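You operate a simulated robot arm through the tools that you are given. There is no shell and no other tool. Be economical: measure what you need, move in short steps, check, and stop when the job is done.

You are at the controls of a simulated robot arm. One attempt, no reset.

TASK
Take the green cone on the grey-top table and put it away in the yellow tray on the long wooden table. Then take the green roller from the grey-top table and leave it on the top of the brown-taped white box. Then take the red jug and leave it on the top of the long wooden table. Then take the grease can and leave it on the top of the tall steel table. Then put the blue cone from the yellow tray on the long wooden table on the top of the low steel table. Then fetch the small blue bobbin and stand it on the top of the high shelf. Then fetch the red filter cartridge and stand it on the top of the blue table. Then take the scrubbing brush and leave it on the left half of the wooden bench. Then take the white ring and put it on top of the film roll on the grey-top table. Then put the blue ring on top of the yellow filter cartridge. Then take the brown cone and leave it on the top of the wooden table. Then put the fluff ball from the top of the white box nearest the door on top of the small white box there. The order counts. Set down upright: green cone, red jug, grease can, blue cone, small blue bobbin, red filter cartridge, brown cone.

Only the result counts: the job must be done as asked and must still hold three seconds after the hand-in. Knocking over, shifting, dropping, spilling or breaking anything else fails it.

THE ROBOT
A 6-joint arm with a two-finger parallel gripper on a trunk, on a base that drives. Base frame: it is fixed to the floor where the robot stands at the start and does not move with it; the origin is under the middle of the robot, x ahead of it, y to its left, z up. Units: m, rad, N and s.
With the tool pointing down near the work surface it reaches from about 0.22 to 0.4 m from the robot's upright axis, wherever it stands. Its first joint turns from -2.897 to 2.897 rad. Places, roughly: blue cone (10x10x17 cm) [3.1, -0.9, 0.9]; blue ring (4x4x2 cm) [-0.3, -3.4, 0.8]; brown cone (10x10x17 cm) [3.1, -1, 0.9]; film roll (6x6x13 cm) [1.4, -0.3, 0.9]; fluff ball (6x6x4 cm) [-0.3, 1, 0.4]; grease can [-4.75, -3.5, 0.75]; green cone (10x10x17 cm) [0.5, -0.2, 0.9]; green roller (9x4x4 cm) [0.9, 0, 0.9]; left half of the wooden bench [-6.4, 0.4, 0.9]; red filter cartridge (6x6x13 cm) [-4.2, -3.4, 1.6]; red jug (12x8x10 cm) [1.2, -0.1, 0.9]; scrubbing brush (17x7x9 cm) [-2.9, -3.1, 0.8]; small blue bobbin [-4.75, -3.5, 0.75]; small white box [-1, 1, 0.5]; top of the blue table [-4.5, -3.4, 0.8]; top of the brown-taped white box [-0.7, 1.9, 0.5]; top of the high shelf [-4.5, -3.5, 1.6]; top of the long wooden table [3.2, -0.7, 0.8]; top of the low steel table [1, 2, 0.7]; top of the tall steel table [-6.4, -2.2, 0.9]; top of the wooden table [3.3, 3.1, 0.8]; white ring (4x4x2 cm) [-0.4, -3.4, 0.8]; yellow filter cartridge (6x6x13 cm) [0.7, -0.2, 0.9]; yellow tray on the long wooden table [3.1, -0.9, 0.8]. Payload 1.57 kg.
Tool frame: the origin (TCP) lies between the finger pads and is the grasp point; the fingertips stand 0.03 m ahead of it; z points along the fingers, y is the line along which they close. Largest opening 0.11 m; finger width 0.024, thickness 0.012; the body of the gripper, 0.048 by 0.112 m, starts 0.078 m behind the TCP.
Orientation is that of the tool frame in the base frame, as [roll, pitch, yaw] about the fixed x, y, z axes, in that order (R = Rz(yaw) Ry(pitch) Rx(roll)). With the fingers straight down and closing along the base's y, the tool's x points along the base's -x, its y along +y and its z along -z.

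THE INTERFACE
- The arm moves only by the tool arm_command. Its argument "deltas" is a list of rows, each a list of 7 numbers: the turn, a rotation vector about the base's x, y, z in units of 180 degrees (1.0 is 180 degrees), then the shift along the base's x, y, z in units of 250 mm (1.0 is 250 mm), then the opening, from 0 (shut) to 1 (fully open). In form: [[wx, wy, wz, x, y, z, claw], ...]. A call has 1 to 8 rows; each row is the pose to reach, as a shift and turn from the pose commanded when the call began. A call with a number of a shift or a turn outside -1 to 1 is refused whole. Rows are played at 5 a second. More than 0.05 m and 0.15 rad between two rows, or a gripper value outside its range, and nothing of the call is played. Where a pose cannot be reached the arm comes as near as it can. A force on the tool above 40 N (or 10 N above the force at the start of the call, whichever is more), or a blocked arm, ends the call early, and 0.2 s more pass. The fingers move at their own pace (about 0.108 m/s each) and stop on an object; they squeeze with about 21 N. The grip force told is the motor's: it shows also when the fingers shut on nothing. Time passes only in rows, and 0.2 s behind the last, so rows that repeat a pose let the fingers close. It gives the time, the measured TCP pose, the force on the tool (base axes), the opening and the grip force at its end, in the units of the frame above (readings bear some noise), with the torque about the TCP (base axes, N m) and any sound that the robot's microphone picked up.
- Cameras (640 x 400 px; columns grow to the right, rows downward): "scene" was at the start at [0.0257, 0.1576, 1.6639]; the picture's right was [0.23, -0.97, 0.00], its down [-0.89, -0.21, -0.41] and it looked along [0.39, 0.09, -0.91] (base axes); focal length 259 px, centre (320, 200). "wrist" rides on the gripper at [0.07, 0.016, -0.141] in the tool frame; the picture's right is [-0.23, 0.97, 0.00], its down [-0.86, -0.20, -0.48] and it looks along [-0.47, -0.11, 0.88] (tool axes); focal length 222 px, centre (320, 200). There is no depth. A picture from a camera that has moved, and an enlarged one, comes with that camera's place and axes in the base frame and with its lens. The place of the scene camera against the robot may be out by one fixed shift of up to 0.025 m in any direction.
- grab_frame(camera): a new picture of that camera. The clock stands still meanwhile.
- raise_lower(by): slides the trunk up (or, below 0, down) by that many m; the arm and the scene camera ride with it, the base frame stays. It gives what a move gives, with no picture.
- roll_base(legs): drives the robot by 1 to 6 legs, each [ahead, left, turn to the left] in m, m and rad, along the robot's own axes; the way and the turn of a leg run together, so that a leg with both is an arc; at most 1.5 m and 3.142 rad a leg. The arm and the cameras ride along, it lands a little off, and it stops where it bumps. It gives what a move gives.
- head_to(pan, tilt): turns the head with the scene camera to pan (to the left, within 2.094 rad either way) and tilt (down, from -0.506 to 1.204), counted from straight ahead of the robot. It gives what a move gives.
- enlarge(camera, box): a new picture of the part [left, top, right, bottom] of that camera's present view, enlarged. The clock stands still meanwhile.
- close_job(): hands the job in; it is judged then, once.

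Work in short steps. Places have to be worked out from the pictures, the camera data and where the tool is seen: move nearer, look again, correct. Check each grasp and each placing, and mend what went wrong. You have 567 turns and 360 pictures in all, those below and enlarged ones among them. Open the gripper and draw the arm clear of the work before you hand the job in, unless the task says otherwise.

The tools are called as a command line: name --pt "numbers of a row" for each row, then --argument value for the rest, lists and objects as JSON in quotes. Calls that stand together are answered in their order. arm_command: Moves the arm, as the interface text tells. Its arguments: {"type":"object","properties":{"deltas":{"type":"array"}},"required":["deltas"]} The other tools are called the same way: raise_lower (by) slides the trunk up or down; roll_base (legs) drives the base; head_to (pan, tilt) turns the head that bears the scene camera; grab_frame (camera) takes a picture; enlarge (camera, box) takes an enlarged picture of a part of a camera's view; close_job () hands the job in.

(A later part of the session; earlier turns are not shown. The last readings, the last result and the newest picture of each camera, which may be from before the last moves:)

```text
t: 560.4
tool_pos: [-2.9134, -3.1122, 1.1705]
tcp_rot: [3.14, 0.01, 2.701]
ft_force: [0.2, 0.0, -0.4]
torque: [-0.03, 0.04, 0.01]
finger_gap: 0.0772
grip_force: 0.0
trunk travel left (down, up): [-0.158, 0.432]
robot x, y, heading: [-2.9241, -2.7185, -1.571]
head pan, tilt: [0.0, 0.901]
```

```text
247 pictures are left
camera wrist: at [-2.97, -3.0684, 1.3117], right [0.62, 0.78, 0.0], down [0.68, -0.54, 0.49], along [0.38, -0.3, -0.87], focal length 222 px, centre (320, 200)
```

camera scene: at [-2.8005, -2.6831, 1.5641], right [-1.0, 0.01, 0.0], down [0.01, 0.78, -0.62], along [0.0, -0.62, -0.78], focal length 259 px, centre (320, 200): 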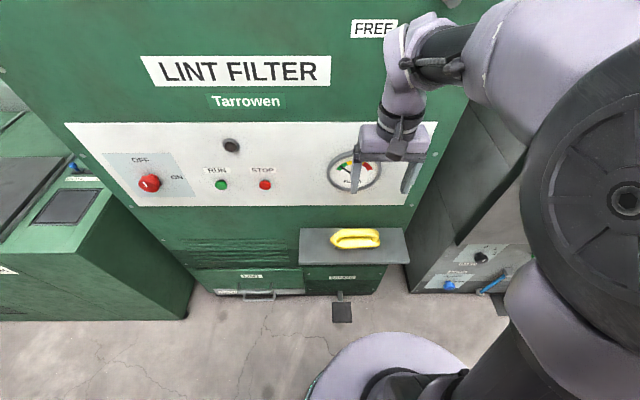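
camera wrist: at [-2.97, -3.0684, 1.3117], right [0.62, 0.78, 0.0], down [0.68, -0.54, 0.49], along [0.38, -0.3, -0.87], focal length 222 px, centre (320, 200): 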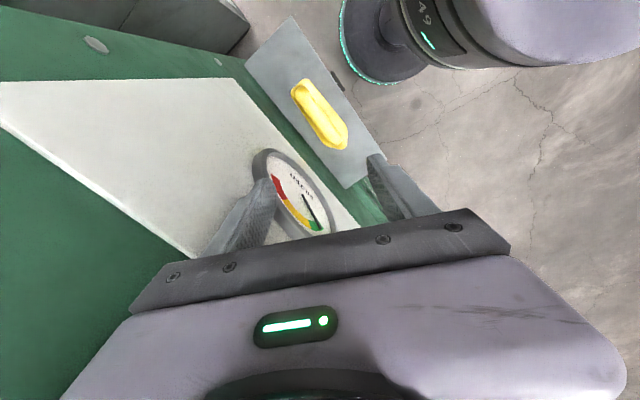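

arm_command --pt "0 0 0.045 0 0 0 0.7" --pt "0 0 0.09 0 0 0 0.7" --pt "0 0 0.13 0.03 0 0 0.7" --pt "0 0 0.14 0.06 0 0 0.7" --pt "0 0 0.14 0.06 0 0 0.7"

grab_frame --camera "wrist"

```text
t: 561.6
tool_pos: [-2.8959, -3.1138, 1.1687]
tcp_rot: [3.138, 0.011, 3.14]
ft_force: [-0.1, 0.4, -0.3]
torque: [-0.03, -0.01, -0.03]
finger_gap: 0.0774
grip_force: 0.1
trunk travel left (down, up): [-0.158, 0.432]
robot x, y, heading: [-2.9287, -2.7226, -1.572]
head pan, tilt: [0.0, 0.901]
```

```text
246 pictures are left
camera wrist: at [-2.9673, -3.0972, 1.3116], right [0.23, 0.97, 0.0], down [0.85, -0.2, 0.49], along [0.48, -0.11, -0.87], focal length 222 px, centre (320, 200)
```

wrist: 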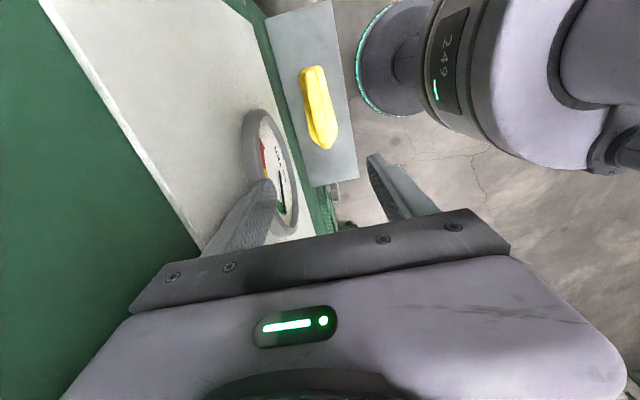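

The machine's gauge protrudes to y≈−3.155, too near the gripper body. I tilt the tool 24° (leaning away from the machine), staying 5 cm out for the descent.

arm_command --pt "0 0 0 -0.02 0.1 0 0.6" --pt "0 0 0 -0.06 0.2 0 0.55" --pt "-0.045 0 0 -0.064 0.2 0 0.5" --pt "-0.09 0 0 -0.064 0.2 0 0.5" --pt "-0.134 0 0 -0.064 0.2 0 0.5" --pt "-0.134 0 0 -0.064 0.2 0 0.5"

grab_frame --camera "wrist"

```text
t: 563.0
tool_pos: [-2.9129, -3.063, 1.1692]
tcp_rot: [-2.721, 0.012, -3.139]
ft_force: [-0.2, 0.5, -0.8]
torque: [-0.02, 0.03, 0.02]
finger_gap: 0.0551
grip_force: 0.1
trunk travel left (down, up): [-0.158, 0.432]
robot x, y, heading: [-2.9299, -2.7186, -1.568]
head pan, tilt: [0.0, 0.901]
```

```text
245 pictures are left
camera wrist: at [-2.9845, -2.9916, 1.2926], right [0.23, 0.89, -0.4], down [0.85, 0.02, 0.53], along [0.48, -0.46, -0.75], focal length 222 px, centre (320, 200)
```

wrist: 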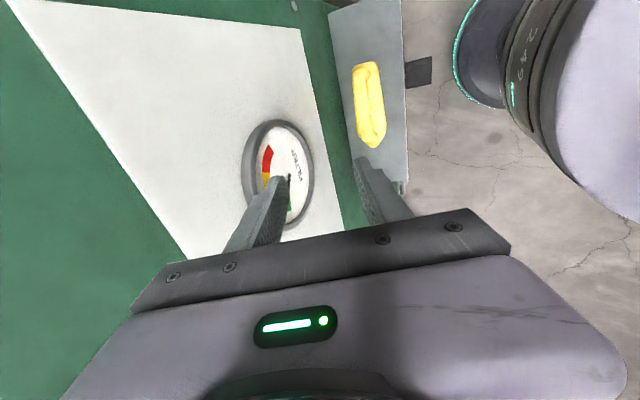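

Tilt is right. I lower the trunk 0.12 and the arm to z≈0.91, then look.

raise_lower --by -0.12

arm_command --pt "0 0 0 0 0 -0.15 0.5" --pt "0 0 0 0 -0.02 -0.3 0.5" --pt "0 0 0 0 -0.04 -0.45 0.5" --pt "0 0 0 0 -0.05 -0.55 0.5" --pt "0 0 0 0 -0.05 -0.55 0.5"

grab_frame --camera "wrist"

enlarge --camera "scene" --box '[280, 120, 440, 280]'

```text
t: 564.5
tool_pos: [-2.9135, -3.0636, 1.0517]
tcp_rot: [-2.721, 0.012, -3.138]
ft_force: [-0.1, -0.4, -0.1]
torque: [-0.01, -0.02, -0.03]
finger_gap: 0.0552
grip_force: 0.0
trunk travel left (down, up): [-0.038, 0.552]
robot x, y, heading: [-2.9272, -2.7233, -1.57]
head pan, tilt: [0.0, 0.901]
```

```text
t: 565.7
tool_pos: [-2.9131, -3.0916, 0.92]
tcp_rot: [-2.722, 0.009, -3.139]
ft_force: [0.3, -0.4, 0.4]
torque: [0.01, 0.01, -0.01]
finger_gap: 0.0549
grip_force: 0.1
out of reach, approached as far as the arm can: row 3, 4, 5
trunk travel left (down, up): [-0.038, 0.552]
robot x, y, heading: [-2.9316, -2.721, -1.571]
head pan, tilt: [0.0, 0.901]
```

```text
244 pictures are left
camera wrist: at [-2.9838, -3.0196, 1.0429], right [0.23, 0.89, -0.39], down [0.85, 0.01, 0.53], along [0.47, -0.45, -0.75], focal length 222 px, centre (320, 200)
```

wrist: 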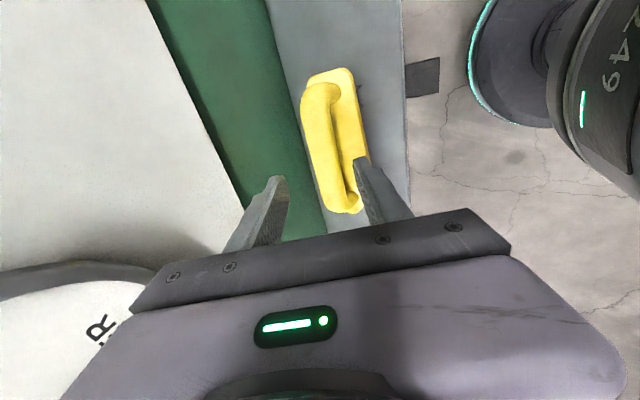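

```text
2.50 times, centred on (360, 200) of scene
camera zoom: at [-2.8006, -2.7729, 1.4442], right [-1.0, 0.0, 0.0], down [0.0, 0.78, -0.62], along [0.0, -0.62, -0.78], focal length 647 px, centre (220, 200)
```

zoom: 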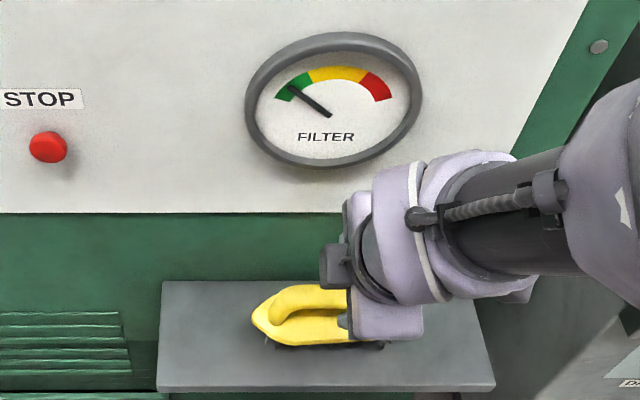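

The low tilted pose is near the arm's inner limit. I back the base 0.08 so the arm works farther out, then compensate.

roll_base --legs '[[-0.08, 0, 0]]'

arm_command --pt "0 0 0 0 -0.15 0 0.5" --pt "0 0 0 0 -0.28 -0.02 0.5" --pt "0 0 0 0 -0.28 -0.04 0.5"

grab_frame --camera "wrist"

```text
t: 566.8
tool_pos: [-2.913, -3.0125, 0.9198]
tcp_rot: [-2.723, 0.01, -3.139]
ft_force: [0.8, 0.2, -0.1]
torque: [0.05, 0.04, 0.01]
finger_gap: 0.0551
grip_force: 0.0
trunk travel left (down, up): [-0.038, 0.552]
robot x, y, heading: [-2.9304, -2.6462, -1.571]
head pan, tilt: [0.0, 0.901]
```

```text
t: 567.6
tool_pos: [-2.9133, -3.0841, 0.9114]
tcp_rot: [-2.722, 0.012, -3.14]
ft_force: [0.3, -0.3, 0.6]
torque: [-0.02, 0.0, 0.02]
finger_gap: 0.0552
grip_force: 0.1
trunk travel left (down, up): [-0.038, 0.552]
robot x, y, heading: [-2.9308, -2.6435, -1.573]
head pan, tilt: [0.0, 0.901]
```

```text
242 pictures are left
camera wrist: at [-2.9841, -3.0121, 1.0339], right [0.23, 0.89, -0.39], down [0.85, 0.01, 0.53], along [0.47, -0.45, -0.75], focal length 222 px, centre (320, 200)
```

wrist: 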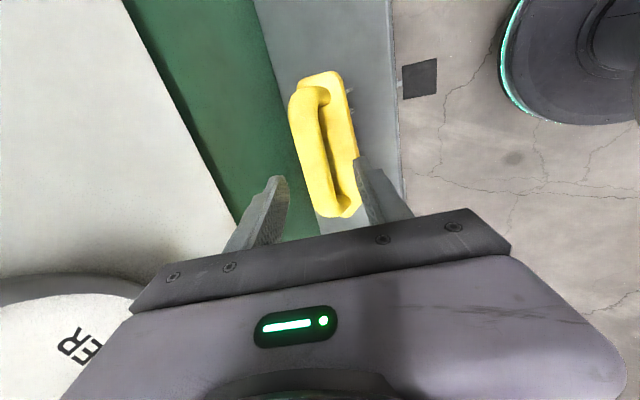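

Handle lies on the approach axis. I move in along the tool direction to z≈0.843 and close.

arm_command --pt "0 0 0 0 -0.04 -0.1 0.5" --pt "0 0 0 0 -0.08 -0.2 0.5" --pt "0 0 0 0 -0.106 -0.272 0.5" --pt "0 0 0 0 -0.106 -0.272 0.5"

grab_frame --camera "wrist"

```text
t: 568.3
tool_pos: [-2.9132, -3.1064, 0.8609]
tcp_rot: [-2.712, 0.01, -3.138]
ft_force: [0.1, 6.2, 25.9]
torque: [0.65, -0.23, 0.09]
finger_gap: 0.0505
grip_force: 0.0
trunk travel left (down, up): [-0.038, 0.552]
robot x, y, heading: [-2.9253, -2.6425, -1.574]
head pan, tilt: [0.0, 0.901]
stopped in row 3: the force on the tool passed its limit at 67 N (the readings are from after the stop); the commanded pose is now the measured one
```

```text
241 pictures are left
camera wrist: at [-2.9838, -3.0334, 0.9828], right [0.23, 0.89, -0.4], down [0.85, 0.02, 0.53], along [0.48, -0.46, -0.75], focal length 222 px, centre (320, 200)
```

wrist: 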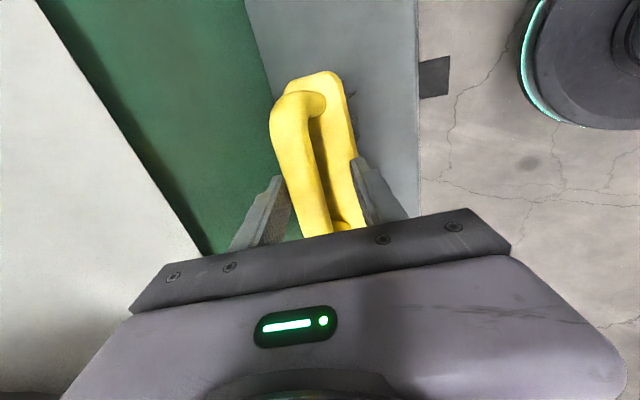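

Right fingertip touched the brush base; bar is between the fingers. I ease up 4 mm, shift slightly toward the machine, and close.

arm_command --pt "0 0 0 0 0.008 0.018 0.5" --pt "0 0 0 0 -0.012 0.02 0.4" --pt "0 0 0 0 -0.012 0.02 0" --pt "0 0 0 0 -0.012 0.02 0" --pt "0 0 0 0 -0.012 0.02 0" --pt "0 0 0 0 -0.012 0.02 0"

grab_frame --camera "wrist"

```text
t: 569.7
tool_pos: [-2.9127, -3.1094, 0.8631]
tcp_rot: [-2.718, 0.009, -3.138]
ft_force: [-0.2, -0.2, -0.5]
torque: [0.01, 0.0, 0.0]
finger_gap: 0.0258
grip_force: 21.4
trunk travel left (down, up): [-0.038, 0.552]
robot x, y, heading: [-2.9253, -2.6438, -1.573]
head pan, tilt: [0.0, 0.901]
```

```text
240 pictures are left
camera wrist: at [-2.9836, -3.0368, 0.9861], right [0.23, 0.89, -0.4], down [0.85, 0.02, 0.53], along [0.47, -0.46, -0.75], focal length 222 px, centre (320, 200)
```

wrist: 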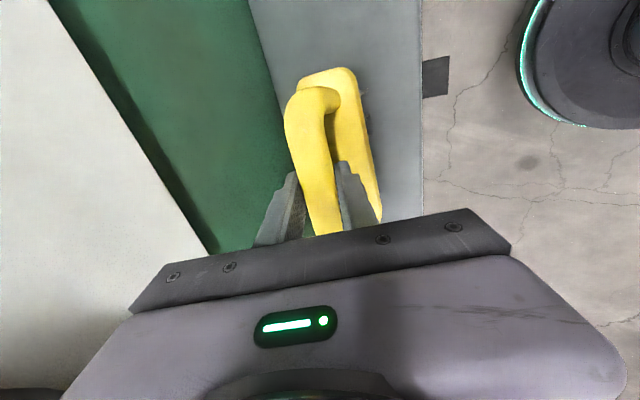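

Handle gripped (0.026). I lift a little, pull away from the machine, then rise.

arm_command --pt "0 0 0 0 0 0.05 0" --pt "0 0 0 0 0.03 0.12 0" --pt "0 0 0 0 0.12 0.2 0" --pt "0 0 0 0 0.24 0.28 0" --pt "0 0 0 0 0.3 0.4 0" --pt "0 0 0 0 0.3 0.5 0"

grab_frame --camera "wrist"

```text
t: 571.1
tool_pos: [-2.9137, -3.0335, 0.9879]
tcp_rot: [-2.722, 0.01, -3.138]
ft_force: [0.0, 0.2, -1.1]
torque: [0.0, -0.04, 0.01]
finger_gap: 0.0253
grip_force: 21.2
trunk travel left (down, up): [-0.038, 0.552]
robot x, y, heading: [-2.924, -2.6421, -1.569]
head pan, tilt: [0.0, 0.901]
```

```text
239 pictures are left
camera wrist: at [-2.9847, -2.9616, 1.1108], right [0.23, 0.89, -0.4], down [0.85, 0.02, 0.53], along [0.48, -0.46, -0.75], focal length 222 px, centre (320, 200)
```

wrist: 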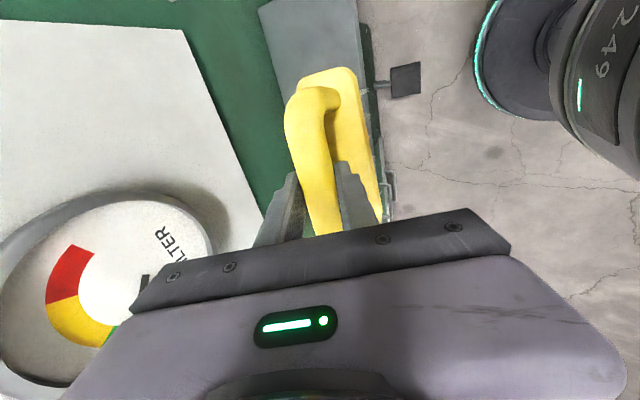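

Brush held. I back off, head west, then face −x toward the wooden bench.

roll_base --legs '[[-1.0, 0, 0], [0, -1.2, 0], [0, -1.1, 0], [0, 0, -1.573]]'

raise_lower --by 0.2

head_to --pan -0.5 --tilt 0.5

grab_frame --camera "scene"

```text
t: 590.8
tool_pos: [-5.5761, -1.6469, 0.9893]
tcp_rot: [-2.718, 0.011, 1.575]
ft_force: [0.2, -0.1, -0.9]
torque: [0.03, 0.03, -0.03]
finger_gap: 0.0242
grip_force: 21.2
trunk travel left (down, up): [-0.038, 0.552]
robot x, y, heading: [-5.1829, -1.6307, -3.144]
head pan, tilt: [0.0, 0.901]
```

```text
t: 593.0
tool_pos: [-5.5767, -1.6468, 1.1873]
tcp_rot: [-2.719, 0.01, 1.576]
ft_force: [-0.8, -0.1, -0.5]
torque: [-0.03, 0.01, -0.01]
finger_gap: 0.0224
grip_force: 21.4
trunk travel left (down, up): [-0.238, 0.352]
robot x, y, heading: [-5.1836, -1.6349, -3.146]
head pan, tilt: [0.0, 0.901]
```

```text
t: 593.9
tool_pos: [-5.5775, -1.6466, 1.1893]
tcp_rot: [-2.716, 0.012, 1.575]
ft_force: [-0.6, 0.5, -1.4]
torque: [0.01, 0.01, -0.03]
finger_gap: 0.0226
grip_force: 20.6
trunk travel left (down, up): [-0.238, 0.352]
robot x, y, heading: [-5.1849, -1.6315, -3.139]
head pan, tilt: [-0.499, 0.499]
```

```text
238 pictures are left
camera scene: at [-5.2575, -1.7241, 1.6779], right [0.48, 0.88, 0.0], down [0.42, -0.23, -0.88], along [-0.77, 0.42, -0.48], focal length 259 px, centre (320, 200)
```

scene: 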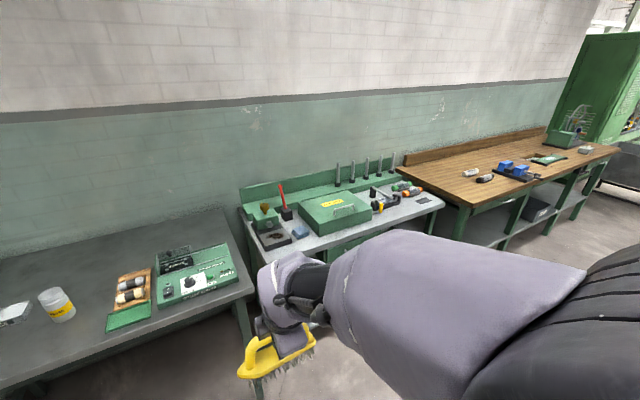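

The gap is drifting smaller (0.026→0.022); I check the grip from the wrist.

grab_frame --camera "wrist"

enlarge --camera "scene" --box '[220, 250, 360, 400]'

```text
237 pictures are left
camera wrist: at [-5.5038, -1.5762, 1.3119], right [0.89, -0.23, -0.4], down [0.02, -0.85, 0.53], along [-0.46, -0.48, -0.75], focal length 222 px, centre (320, 200)
```

wrist: 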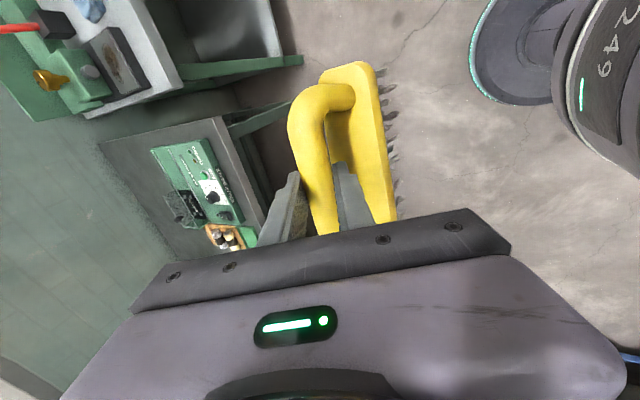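

```text
2.67 times, centred on (290, 325) of scene
camera zoom: at [-5.2575, -1.7241, 1.6779], right [0.48, 0.88, 0.0], down [0.42, -0.23, -0.88], along [-0.77, 0.42, -0.48], focal length 690 px, centre (400, -133)
```

zoom: 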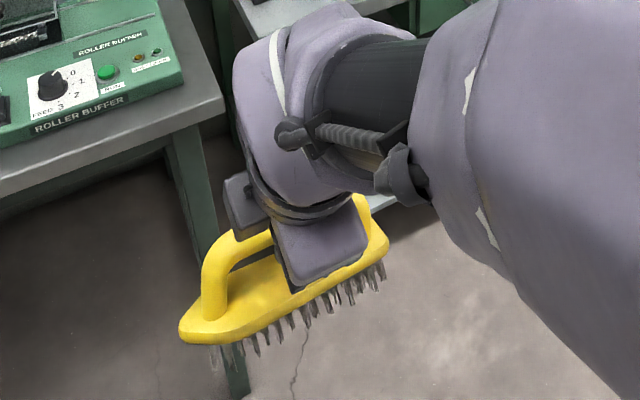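

Still safely held. Free area on the bench's left half ≈(−6.28,0.02). I sidestep right 1.66 m and look.

roll_base --legs '[[0, -1.2, 0], [0.1, -0.46, 0]]'

head_to --pan 0.0 --tilt 0.7

grab_frame --camera "scene"

```text
t: 602.4
tool_pos: [-5.6879, -0.011, 1.1892]
tcp_rot: [-2.718, 0.011, 1.596]
ft_force: [0.4, -0.7, -0.9]
torque: [0.01, 0.0, 0.01]
finger_gap: 0.0223
grip_force: 20.7
trunk travel left (down, up): [-0.238, 0.352]
robot x, y, heading: [-5.3009, 0.0131, -3.117]
head pan, tilt: [-0.499, 0.499]
```

```text
t: 603.3
tool_pos: [-5.6863, -0.0103, 1.187]
tcp_rot: [-2.721, 0.009, 1.598]
ft_force: [0.3, 0.2, -1.0]
torque: [-0.01, 0.05, 0.02]
finger_gap: 0.0224
grip_force: 20.8
trunk travel left (down, up): [-0.238, 0.352]
robot x, y, heading: [-5.296, 0.0121, -3.122]
head pan, tilt: [0.0, 0.7]
```

```text
235 pictures are left
camera scene: at [-5.373, -0.1139, 1.6647], right [0.1, 1.0, 0.0], down [0.6, -0.06, -0.8], along [-0.79, 0.08, -0.6], focal length 259 px, centre (320, 200)
```

scene: 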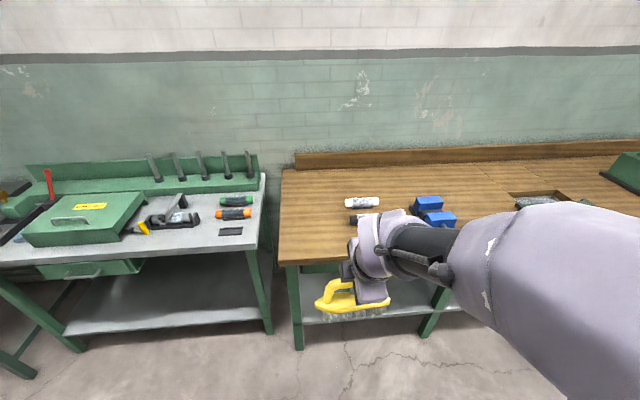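

Bench left edge y≈−0.19, front x≈−6.02; target (−6.22,−0.03). I drive in.

roll_base --legs '[[0, 0, -0.02], [0.49, 0.03, 0]]'

grab_frame --camera "scene"

grab_frame --camera "wrist"

```text
t: 606.5
tool_pos: [-6.1701, -0.0344, 1.1872]
tcp_rot: [-2.718, 0.01, 1.578]
ft_force: [-0.5, -0.6, -0.8]
torque: [0.0, 0.02, 0.01]
finger_gap: 0.0223
grip_force: 20.5
trunk travel left (down, up): [-0.238, 0.352]
robot x, y, heading: [-5.776, -0.0213, -3.138]
head pan, tilt: [0.0, 0.7]
```

```text
234 pictures are left
camera scene: at [-5.8564, -0.145, 1.6647], right [0.1, 0.99, 0.0], down [0.6, -0.06, -0.8], along [-0.79, 0.08, -0.6], focal length 259 px, centre (320, 200)
```

scene: 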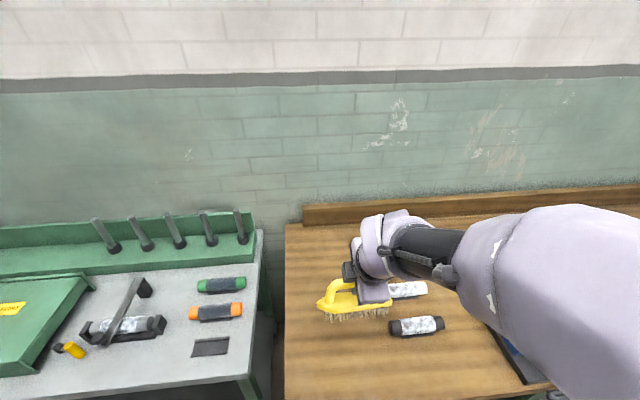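

```text
233 pictures are left
camera wrist: at [-6.0966, 0.0364, 1.3113], right [0.89, -0.22, -0.4], down [0.02, -0.85, 0.53], along [-0.46, -0.48, -0.75], focal length 222 px, centre (320, 200)
```

wrist: 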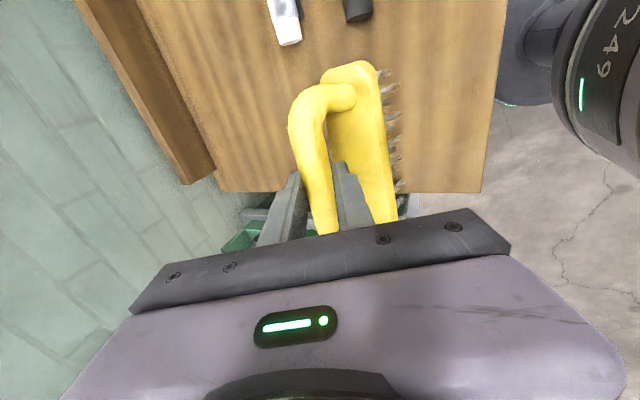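

Spot is free; I shift slightly (−x, −y) and lower.

arm_command --pt "0 0 0 -0.06 -0.04 -0.15 0" --pt "0 0 0 -0.12 -0.08 -0.3 0" --pt "0 0 0 -0.12 -0.08 -0.45 0" --pt "0 0 0 -0.12 -0.08 -0.6 0" --pt "0 0 0 -0.12 -0.08 -0.68 0" --pt "0 0 0 -0.12 -0.08 -0.72 0"

grab_frame --camera "wrist"

```text
t: 607.9
tool_pos: [-6.1917, -0.054, 1.0612]
tcp_rot: [-2.75, 0.009, 1.577]
ft_force: [-0.1, -0.1, -0.8]
torque: [0.08, 0.05, -0.05]
finger_gap: 0.0223
grip_force: 20.7
out of reach, approached as far as the arm can: row 3, 4, 5, 6
trunk travel left (down, up): [-0.238, 0.352]
robot x, y, heading: [-5.7763, -0.0212, -3.139]
head pan, tilt: [0.0, 0.7]
```

```text
232 pictures are left
camera wrist: at [-6.1239, 0.017, 1.1858], right [0.9, -0.22, -0.37], down [0.01, -0.85, 0.53], along [-0.43, -0.48, -0.77], focal length 222 px, centre (320, 200)
```

wrist: 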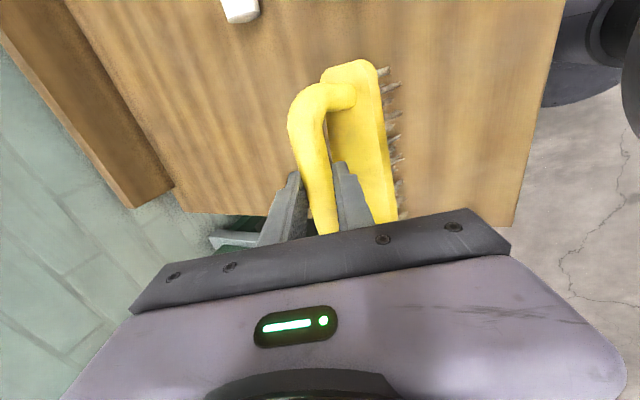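

The arm is at its low limit with this tilt; I raise the command back and use the trunk instead.

arm_command --pt "0 0 0 0 0 0.15 0" --pt "0 0 0 0 0 0.3 0" --pt "0 0 0 0 0 0.36 0"

raise_lower --by -0.1

```text
t: 608.7
tool_pos: [-6.1935, -0.0538, 1.1512]
tcp_rot: [-2.719, 0.013, 1.577]
ft_force: [-1.1, -0.2, -2.0]
torque: [0.02, 0.02, 0.0]
finger_gap: 0.0221
grip_force: 21.5
out of reach, approached as far as the arm can: row 1
trunk travel left (down, up): [-0.238, 0.352]
robot x, y, heading: [-5.7802, -0.021, -3.136]
head pan, tilt: [0.0, 0.7]
```

```text
t: 610.0
tool_pos: [-6.1942, -0.0531, 1.0516]
tcp_rot: [-2.717, 0.011, 1.578]
ft_force: [0.5, -0.5, 0.0]
torque: [0.01, 0.04, 0.0]
finger_gap: 0.0221
grip_force: 20.8
trunk travel left (down, up): [-0.138, 0.452]
robot x, y, heading: [-5.7786, -0.0141, -3.139]
head pan, tilt: [0.0, 0.7]
```

raise_lower --by -0.05

enlarge --camera "scene" --box '[270, 200, 470, 380]'

```text
t: 611.0
tool_pos: [-6.1945, -0.0544, 1.0011]
tcp_rot: [-2.718, 0.011, 1.578]
ft_force: [-0.1, 0.4, -1.3]
torque: [0.04, 0.02, 0.04]
finger_gap: 0.0224
grip_force: 20.5
trunk travel left (down, up): [-0.088, 0.502]
robot x, y, heading: [-5.7757, -0.0235, -3.136]
head pan, tilt: [0.0, 0.7]
```

```text
2.22 times, centred on (370, 290) of scene
camera zoom: at [-5.8542, -0.1542, 1.5103], right [0.0, 1.0, 0.0], down [0.64, 0.0, -0.76], along [-0.76, 0.0, -0.64], focal length 575 px, centre (209, 0)
```

zoom: 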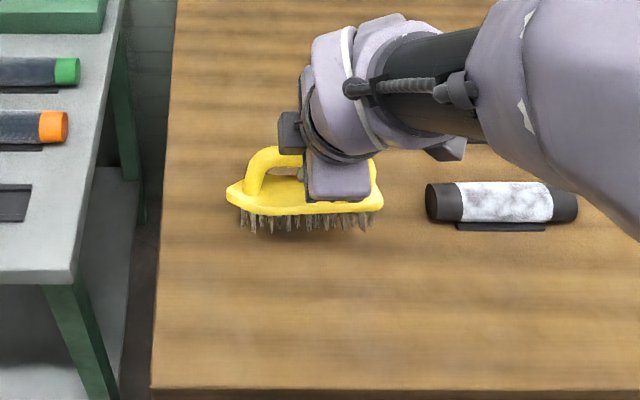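

Close to the bench top; I lower the arm in small steps until contact.

arm_command --pt "0 0 0 0 0 -0.02 0" --pt "0 0 0 0 0 -0.04 0" --pt "0 0 0 0 0 -0.06 0" --pt "0 0 0 0 0 -0.08 0" --pt "0 0 0 0 0 -0.1 0" --pt "0 0 0 0 0 -0.12 0" --pt "0 0 0 0 0 -0.14 0"

```text
t: 612.6
tool_pos: [-6.1931, -0.0534, 0.9668]
tcp_rot: [-2.718, 0.01, 1.578]
ft_force: [-0.3, -0.5, -2.1]
torque: [-0.03, 0.02, -0.01]
finger_gap: 0.0225
grip_force: 20.6
trunk travel left (down, up): [-0.088, 0.502]
robot x, y, heading: [-5.7767, -0.0191, -3.136]
head pan, tilt: [0.0, 0.7]
```

raise_lower --by -0.02

arm_command --pt "0 0 0 0 0 -0.02 0" --pt "0 0 0 0 0 -0.04 0" --pt "0 0 0 0 0 -0.06 0"

```text
t: 613.1
tool_pos: [-6.1968, -0.0529, 0.9553]
tcp_rot: [-2.705, 0.014, 1.579]
ft_force: [0.0, 2.8, 14.3]
torque: [-0.3, -0.16, -0.1]
finger_gap: 0.022
grip_force: 21.4
trunk travel left (down, up): [-0.073, 0.517]
robot x, y, heading: [-5.779, -0.0194, -3.142]
head pan, tilt: [0.0, 0.7]
stopped: the force on the tool passed its limit at 61 N (the readings are from after the stop); the commanded pose is now the measured one
```

```text
t: 613.5
tool_pos: [-6.2008, -0.0528, 0.9544]
tcp_rot: [-2.694, 0.016, 1.579]
ft_force: [-3.9, 2.9, 11.7]
torque: [-0.38, 0.14, -0.12]
finger_gap: 0.0219
grip_force: 21.3
trunk travel left (down, up): [-0.073, 0.517]
robot x, y, heading: [-5.7773, -0.0191, -3.141]
head pan, tilt: [0.0, 0.7]
stopped in row 2: the force on the tool passed its limit at 49 N (the readings are from after the stop); the commanded pose is now the measured one
```

Contact. I open and withdraw along the tool axis.

arm_command --pt "0 0 0 0 0 0 0.45" --pt "0 0 0 0 0 0 0.6" --pt "0 0 0 0.03 0 0.07 0.6" --pt "0 0 0 0.08 0 0.2 0.6" --pt "0 0 0 0.15 0 0.36 0.6" --pt "0 0 0 0.2 0 0.53 0.6"

grab_frame --camera "wrist"

grab_frame --camera "scene"

```text
t: 614.1
tool_pos: [-6.2053, -0.0546, 0.9587]
tcp_rot: [-2.677, 0.015, 1.585]
ft_force: [-9.2, 1.8, 32.9]
torque: [-0.03, 0.03, 0.05]
finger_gap: 0.0459
grip_force: 0.0
trunk travel left (down, up): [-0.073, 0.517]
robot x, y, heading: [-5.7784, -0.0158, -3.142]
head pan, tilt: [0.0, 0.7]
stopped in row 2: the force on the tool passed its limit at 44 N (the readings are from after the stop); the commanded pose is now the measured one
```

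```text
230 pictures are left
camera wrist: at [-6.1276, 0.017, 1.0783], right [0.87, -0.22, -0.43], down [0.05, -0.85, 0.53], along [-0.48, -0.48, -0.73], focal length 222 px, centre (320, 200)
```

wrist: 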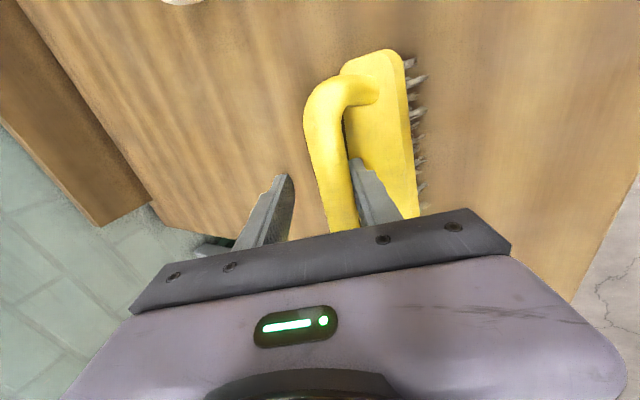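

```text
229 pictures are left
camera scene: at [-5.8537, -0.1537, 1.4957], right [0.0, 1.0, 0.0], down [0.64, 0.0, -0.77], along [-0.77, 0.0, -0.64], focal length 259 px, centre (320, 200)
```

scene: 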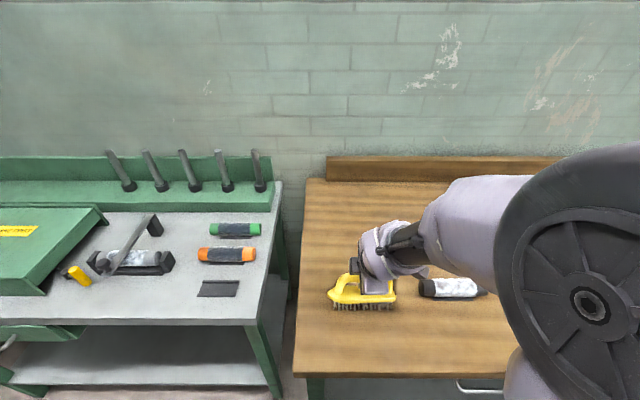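

Fingers are clear of the bar; I withdraw along the tool axis in small steps.

arm_command --pt "0 0 0 0.008 0 0.02 0.42" --pt "0 0 0 0.03 0 0.07 0.42" --pt "0 0 0 0.08 0 0.18 0.42" --pt "0 0 0 0.15 0 0.34 0.42" --pt "0 0 0 0.2 0 0.52 0.42"

grab_frame --camera "wrist"

enlarge --camera "scene" --box '[280, 200, 480, 380]'

```text
t: 615.3
tool_pos: [-6.1524, -0.0539, 1.0866]
tcp_rot: [-2.687, 0.014, 1.583]
ft_force: [-0.1, 0.1, 0.1]
torque: [0.0, 0.02, -0.01]
finger_gap: 0.0461
grip_force: 0.1
trunk travel left (down, up): [-0.073, 0.517]
robot x, y, heading: [-5.7745, -0.0168, -3.143]
head pan, tilt: [0.0, 0.7]
```

```text
228 pictures are left
camera wrist: at [-6.0759, 0.0169, 1.2072], right [0.88, -0.22, -0.43], down [0.04, -0.85, 0.53], along [-0.48, -0.48, -0.73], focal length 222 px, centre (320, 200)
```

wrist: 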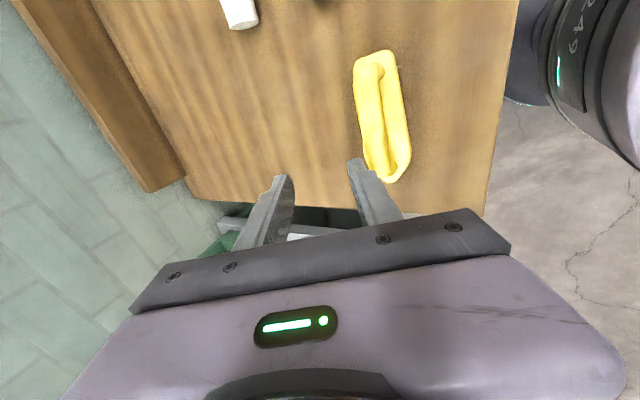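

```text
2.22 times, centred on (380, 290) of scene
camera zoom: at [-5.8541, -0.154, 1.4954], right [0.0, 1.0, 0.0], down [0.64, 0.0, -0.77], along [-0.77, 0.0, -0.64], focal length 575 px, centre (187, 0)
```

zoom: 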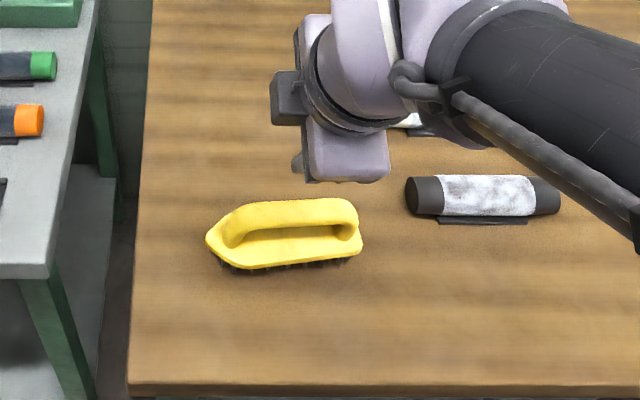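

The brush lies flat on the left half of the bench. I back off and restore the tool to vertical, squared orientation.

roll_base --legs '[[-0.5, 0, 0]]'

arm_command --pt "0 -0.04 0 0 0 0.05 0.5" --pt "0 -0.08 0 0 0 0.1 0.5" --pt "0 -0.12 0 0 0 0.15 0.5" --pt "0 -0.145 0 0 0 0.2 0.5" --pt "0 -0.145 0 0 0 0.2 0.5"

arm_command --pt "0 0 -0.046 0 0 0 0.5" --pt "0 0 -0.092 0 0 0 0.5" --pt "0 0 -0.138 0 0 0 0.5" --pt "0 0 -0.184 0 0 0 0.5" --pt "0 0 -0.23 0 0 0 0.5" --pt "0 0 -0.276 0 0 0 0.5" --pt "0 0 -0.322 0 0 0 0.5" --pt "0 0 -0.368 0 0 0 0.5"

arm_command --pt "0 0 -0.046 0 0 0 0.5" --pt "0 0 -0.092 0 0 0 0.5" --pt "0 0 -0.132 0 0 0 0.5"

```text
t: 618.2
tool_pos: [-5.6501, -0.0534, 1.0863]
tcp_rot: [-2.686, 0.013, 1.583]
ft_force: [-0.2, 0.7, 0.7]
torque: [0.01, 0.01, -0.03]
finger_gap: 0.046
grip_force: 0.0
trunk travel left (down, up): [-0.073, 0.517]
robot x, y, heading: [-5.2715, -0.018, -3.138]
head pan, tilt: [0.0, 0.7]
```

```text
t: 619.4
tool_pos: [-5.6498, -0.0528, 1.1369]
tcp_rot: [-3.141, 0.014, 1.576]
ft_force: [-0.3, -1.0, 0.0]
torque: [0.01, 0.0, 0.02]
finger_gap: 0.0553
grip_force: 0.0
trunk travel left (down, up): [-0.073, 0.517]
robot x, y, heading: [-5.2715, -0.0183, -3.14]
head pan, tilt: [0.0, 0.7]
```

```text
t: 621.2
tool_pos: [-5.6486, -0.0536, 1.1377]
tcp_rot: [3.141, 0.018, 0.416]
ft_force: [0.3, 0.3, 0.3]
torque: [0.01, -0.01, 0.01]
finger_gap: 0.0548
grip_force: 0.1
trunk travel left (down, up): [-0.073, 0.517]
robot x, y, heading: [-5.2754, -0.0172, -3.14]
head pan, tilt: [0.0, 0.7]
```

```text
t: 622.0
tool_pos: [-5.6498, -0.0532, 1.1355]
tcp_rot: [3.141, 0.018, 0.004]
ft_force: [0.4, -0.1, 0.8]
torque: [0.02, 0.02, -0.03]
finger_gap: 0.055
grip_force: 0.0
trunk travel left (down, up): [-0.073, 0.517]
robot x, y, heading: [-5.2766, -0.0168, -3.141]
head pan, tilt: [0.0, 0.7]
```

arm_command --pt "0 -0.006 0 0 0 0.1 0.5" --pt "0 -0.006 0 0 0 0.1 0.5"

roll_base --legs '[[0, 1.4, 0], [0, 0.5, 0], [0, 0, 1.57], [0, 1.5, 0], [0, 1.5, 0], [0, 1.5, 0]]'

raise_lower --by 0.12

head_to --pan 0.3 --tilt 0.6

grab_frame --camera "scene"

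```text
t: 622.6
tool_pos: [-5.65, -0.053, 1.1622]
tcp_rot: [-3.141, -0.003, 0.006]
ft_force: [-1.3, 0.1, -0.1]
torque: [-0.02, -0.01, 0.01]
finger_gap: 0.0552
grip_force: 0.1
trunk travel left (down, up): [-0.073, 0.517]
robot x, y, heading: [-5.2741, -0.0188, -3.137]
head pan, tilt: [0.0, 0.7]
```

```text
t: 657.1
tool_pos: [-0.7524, -2.3308, 1.1617]
tcp_rot: [-3.139, -0.002, 1.57]
ft_force: [0.2, -0.2, 0.0]
torque: [0.01, -0.02, -0.01]
finger_gap: 0.0549
grip_force: 0.1
trunk travel left (down, up): [-0.073, 0.517]
robot x, y, heading: [-0.7871, -1.9545, -1.575]
head pan, tilt: [0.0, 0.7]
```

```text
t: 658.6
tool_pos: [-0.7522, -2.3309, 1.2822]
tcp_rot: [3.14, -0.001, 1.57]
ft_force: [0.1, 0.4, 1.5]
torque: [0.01, -0.01, 0.01]
finger_gap: 0.055
grip_force: 0.0
trunk travel left (down, up): [-0.193, 0.397]
robot x, y, heading: [-0.7834, -1.9567, -1.574]
head pan, tilt: [0.0, 0.7]
```

```text
t: 659.4
tool_pos: [-0.7526, -2.33, 1.2818]
tcp_rot: [3.141, -0.003, 1.571]
ft_force: [0.8, 0.0, 0.2]
torque: [0.0, -0.01, 0.02]
finger_gap: 0.055
grip_force: 0.0
trunk travel left (down, up): [-0.193, 0.397]
robot x, y, heading: [-0.7877, -1.9535, -1.574]
head pan, tilt: [0.3, 0.6]
```

```text
226 pictures are left
camera scene: at [-0.6333, -2.0152, 1.624], right [-0.96, -0.29, 0.0], down [-0.17, 0.54, -0.82], along [0.24, -0.79, -0.57], focal length 259 px, centre (320, 200)
```

scene: 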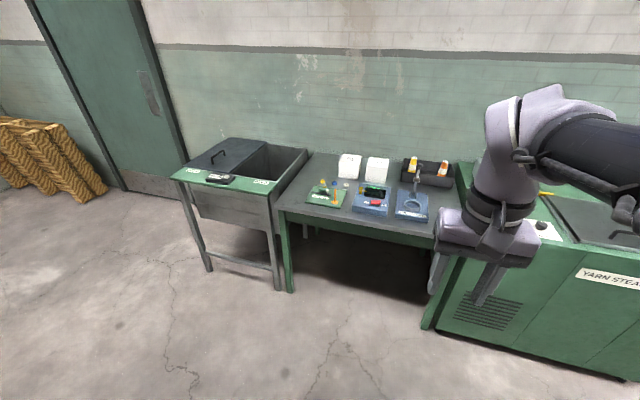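

enlarge --camera "scene" --box '[280, 140, 470, 250]'

```text
3.37 times, centred on (375, 195) of scene
camera zoom: at [-0.6333, -2.0152, 1.624], right [-0.96, -0.29, 0.0], down [-0.17, 0.54, -0.82], along [0.24, -0.79, -0.57], focal length 872 px, centre (135, 217)
```

zoom: 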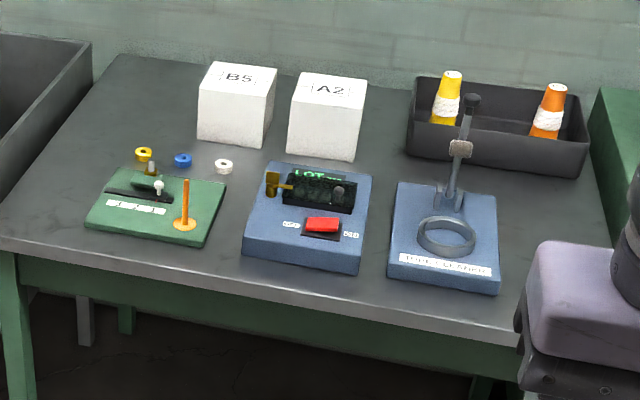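

Rings found behind the green board: white ≈(−0.388,−3.39), blue ≈(−0.309,−3.393). I drive to about (−0.42,−2.84).

roll_base --legs '[[0.6, 0.37, 0.004]]'

head_to --pan 0.0 --tilt 0.85

enlarge --camera "scene" --box '[200, 60, 440, 230]'

```text
t: 663.3
tool_pos: [-0.3846, -2.9394, 1.2824]
tcp_rot: [-3.141, -0.001, 1.564]
ft_force: [-0.6, -0.4, 0.3]
torque: [0.03, 0.02, -0.03]
finger_gap: 0.0551
grip_force: 0.0
trunk travel left (down, up): [-0.193, 0.397]
robot x, y, heading: [-0.4164, -2.5629, -1.579]
head pan, tilt: [0.3, 0.6]
```

```text
t: 664.1
tool_pos: [-0.3849, -2.9404, 1.2825]
tcp_rot: [-3.141, -0.004, 1.566]
ft_force: [0.2, 1.8, 1.7]
torque: [-0.18, 0.03, 0.05]
finger_gap: 0.0549
grip_force: 0.0
trunk travel left (down, up): [-0.193, 0.397]
robot x, y, heading: [-0.4175, -2.5618, -1.575]
head pan, tilt: [0.0, 0.85]
```

```text
2.35 times, centred on (320, 145) of scene
camera zoom: at [-0.2917, -2.6233, 1.61], right [-1.0, 0.03, 0.0], down [0.02, 0.69, -0.72], along [-0.02, -0.72, -0.69], focal length 609 px, centre (320, 329)
```

zoom: 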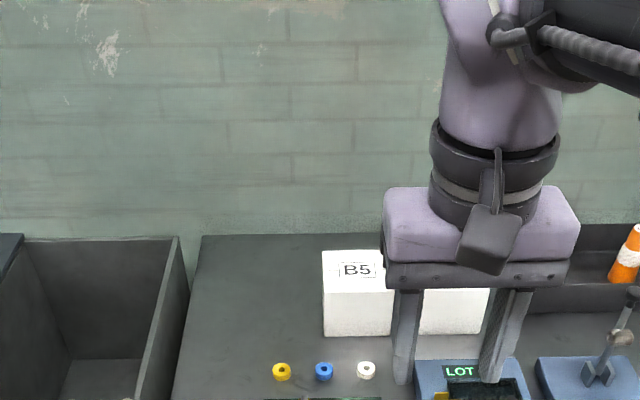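

I drive in to y≈−2.845 and lower the trunk.

roll_base --legs '[[0.28, 0, 0.004]]'

raise_lower --by -0.19

arm_command --pt "0 0 0 0 -0.15 0 0.6" --pt "0 0 0 0 -0.3 0 0.6" --pt "0 0 0 0 -0.45 0 0.6" --pt "0 0 0 0 -0.55 0 0.6"

grab_frame --camera "wrist"

```text
t: 666.0
tool_pos: [-0.3829, -3.2206, 1.2803]
tcp_rot: [3.142, -0.004, 1.571]
ft_force: [1.0, 1.0, 1.1]
torque: [-0.09, 0.03, -0.01]
finger_gap: 0.055
grip_force: 0.2
trunk travel left (down, up): [-0.193, 0.397]
robot x, y, heading: [-0.4206, -2.8402, -1.574]
head pan, tilt: [0.0, 0.85]
```

```text
t: 668.1
tool_pos: [-0.3845, -3.2186, 1.0919]
tcp_rot: [-3.14, -0.001, 1.572]
ft_force: [-1.1, -3.1, -4.3]
torque: [0.39, -0.06, -0.01]
finger_gap: 0.055
grip_force: 0.0
trunk travel left (down, up): [-0.003, 0.587]
robot x, y, heading: [-0.4218, -2.8445, -1.575]
head pan, tilt: [0.0, 0.85]
```

```text
t: 669.1
tool_pos: [-0.3843, -3.3561, 1.0911]
tcp_rot: [3.141, -0.002, 1.571]
ft_force: [0.1, -0.4, 0.0]
torque: [-0.02, -0.02, 0.01]
finger_gap: 0.0657
grip_force: 0.0
trunk travel left (down, up): [-0.003, 0.587]
robot x, y, heading: [-0.4185, -2.841, -1.576]
head pan, tilt: [0.0, 0.85]
```

```text
223 pictures are left
camera wrist: at [-0.3672, -3.2875, 1.235], right [0.97, -0.23, 0.0], down [-0.2, -0.86, 0.48], along [-0.11, -0.46, -0.88], focal length 222 px, centre (320, 200)
```

wrist: 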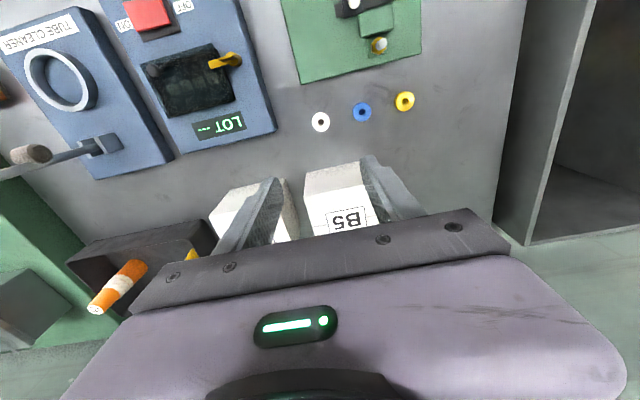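

White ring lies right under the TCP. I descend to z≈0.88 and look again.

arm_command --pt "0 0 0 0 0.01 -0.18 0.6" --pt "0 0 0 0 0.01 -0.36 0.6" --pt "0 0 0 0 0.01 -0.54 0.6" --pt "0 0 0 0 0.01 -0.72 0.6" --pt "0 0 0 0 0.01 -0.84 0.6"

grab_frame --camera "wrist"

```text
t: 670.3
tool_pos: [-0.3852, -3.3542, 0.8795]
tcp_rot: [3.141, -0.002, 1.57]
ft_force: [0.4, 0.7, 0.2]
torque: [0.02, 0.01, -0.01]
finger_gap: 0.0658
grip_force: 0.0
trunk travel left (down, up): [-0.003, 0.587]
robot x, y, heading: [-0.418, -2.8401, -1.574]
head pan, tilt: [0.0, 0.85]
```

```text
222 pictures are left
camera wrist: at [-0.3689, -3.2857, 1.0217], right [0.97, -0.23, 0.0], down [-0.2, -0.86, 0.48], along [-0.11, -0.46, -0.88], focal length 222 px, centre (320, 200)
```

wrist: 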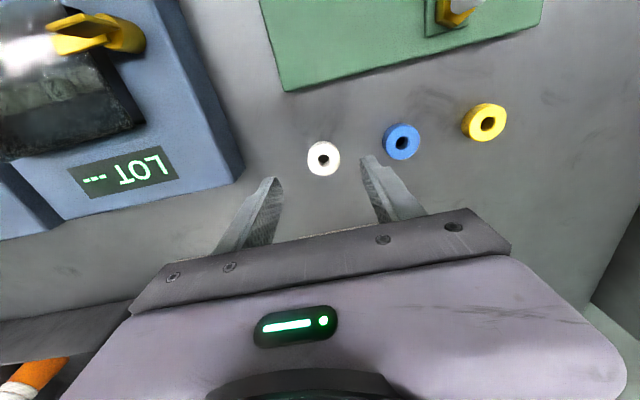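

White ring is ≈(−0.382,−3.365), table lower than thought (≈0.745). I correct and descend carefully.

arm_command --pt "0 0 0 0.012 -0.044 -0.08 0.6" --pt "0 0 0 0.012 -0.044 -0.2 0.6" --pt "0 0 0 0.012 -0.044 -0.3 0.6" --pt "0 0 0 0.012 -0.044 -0.34 0.6" --pt "0 0 0 0.012 -0.044 -0.34 0.6"

grab_frame --camera "wrist"

```text
t: 671.0
tool_pos: [-0.3816, -3.3663, 0.8303]
tcp_rot: [-3.141, 0.003, 1.568]
ft_force: [-0.8, 7.8, 13.7]
torque: [0.38, 0.49, -0.42]
finger_gap: 0.0664
grip_force: 0.3
trunk travel left (down, up): [-0.003, 0.587]
robot x, y, heading: [-0.4177, -2.8465, -1.579]
head pan, tilt: [0.0, 0.85]
stopped in row 3: the force on the tool passed its limit at 148 N (the readings are from after the stop); the commanded pose is now the measured one
```

```text
221 pictures are left
camera wrist: at [-0.3651, -3.2967, 0.9727], right [0.97, -0.23, 0.0], down [-0.2, -0.85, 0.48], along [-0.11, -0.47, -0.88], focal length 222 px, centre (320, 200)
```

wrist: 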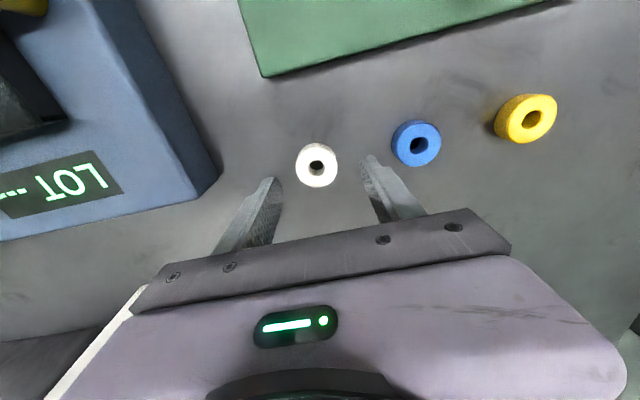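

The tips touched the table: table ≈0.80, ring top ≈0.82, ring centre ≈(−0.380,−3.349). I rise 5 mm, shift +17 mm in y, and look.

arm_command --pt "0 0 0 0 0 0.04 0.6" --pt "0 0 0 0.004 0.035 0.04 0.6" --pt "0 0 0 0.006 0.068 0.03 0.6" --pt "0 0 0 0.006 0.068 0.02 0.6"

grab_frame --camera "wrist"

```text
t: 672.0
tool_pos: [-0.3805, -3.3503, 0.8331]
tcp_rot: [-3.141, -0.001, 1.572]
ft_force: [-0.5, -0.4, -0.4]
torque: [0.01, -0.01, 0.0]
finger_gap: 0.066
grip_force: 0.0
trunk travel left (down, up): [-0.003, 0.587]
robot x, y, heading: [-0.4193, -2.8432, -1.57]
head pan, tilt: [0.0, 0.85]
```

```text
220 pictures are left
camera wrist: at [-0.3637, -3.2807, 0.9765], right [0.97, -0.23, 0.0], down [-0.2, -0.85, 0.48], along [-0.11, -0.47, -0.88], focal length 222 px, centre (320, 200)
```

wrist: 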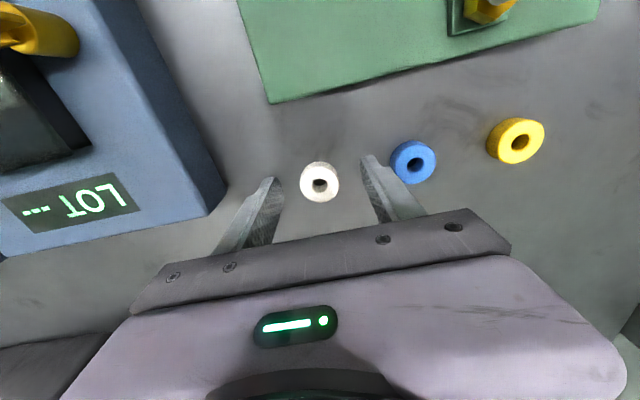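

Ring is between the fingertips. I close.

arm_command --pt "0 0 0 0 0 0 0.3" --pt "0 0 0 0 0 0 0" --pt "0 0 0 0 0 0 0" --pt "0 0 0 0 0 0 0"

arm_command --pt "0 0 0 0 0 0.1 0" --pt "0 0 0 0 0 0.25 0" --pt "0 0 0 0 0 0.45 0" --pt "0 0 0 0 0 0.65 0"

grab_frame --camera "wrist"

```text
t: 673.0
tool_pos: [-0.3811, -3.35, 0.8335]
tcp_rot: [3.141, 0.001, 1.571]
ft_force: [-0.1, 0.7, 0.9]
torque: [0.0, 0.01, 0.0]
finger_gap: 0.0293
grip_force: 21.1
trunk travel left (down, up): [-0.003, 0.587]
robot x, y, heading: [-0.4196, -2.8415, -1.577]
head pan, tilt: [0.0, 0.85]
```

```text
t: 674.0
tool_pos: [-0.3784, -3.3482, 0.9991]
tcp_rot: [3.141, 0.0, 1.569]
ft_force: [0.8, 0.1, -0.1]
torque: [0.03, -0.01, -0.04]
finger_gap: 0.0297
grip_force: 21.4
trunk travel left (down, up): [-0.003, 0.587]
robot x, y, heading: [-0.4204, -2.8433, -1.569]
head pan, tilt: [0.0, 0.85]
```

```text
219 pictures are left
camera wrist: at [-0.3624, -3.2794, 1.141], right [0.97, -0.23, 0.0], down [-0.2, -0.85, 0.48], along [-0.11, -0.47, -0.88], focal length 222 px, centre (320, 200)
```

wrist: 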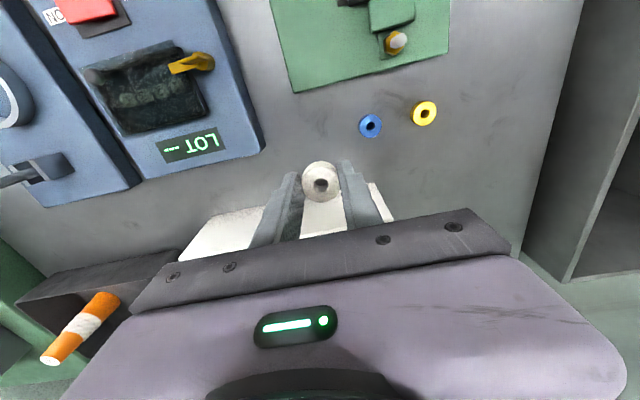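

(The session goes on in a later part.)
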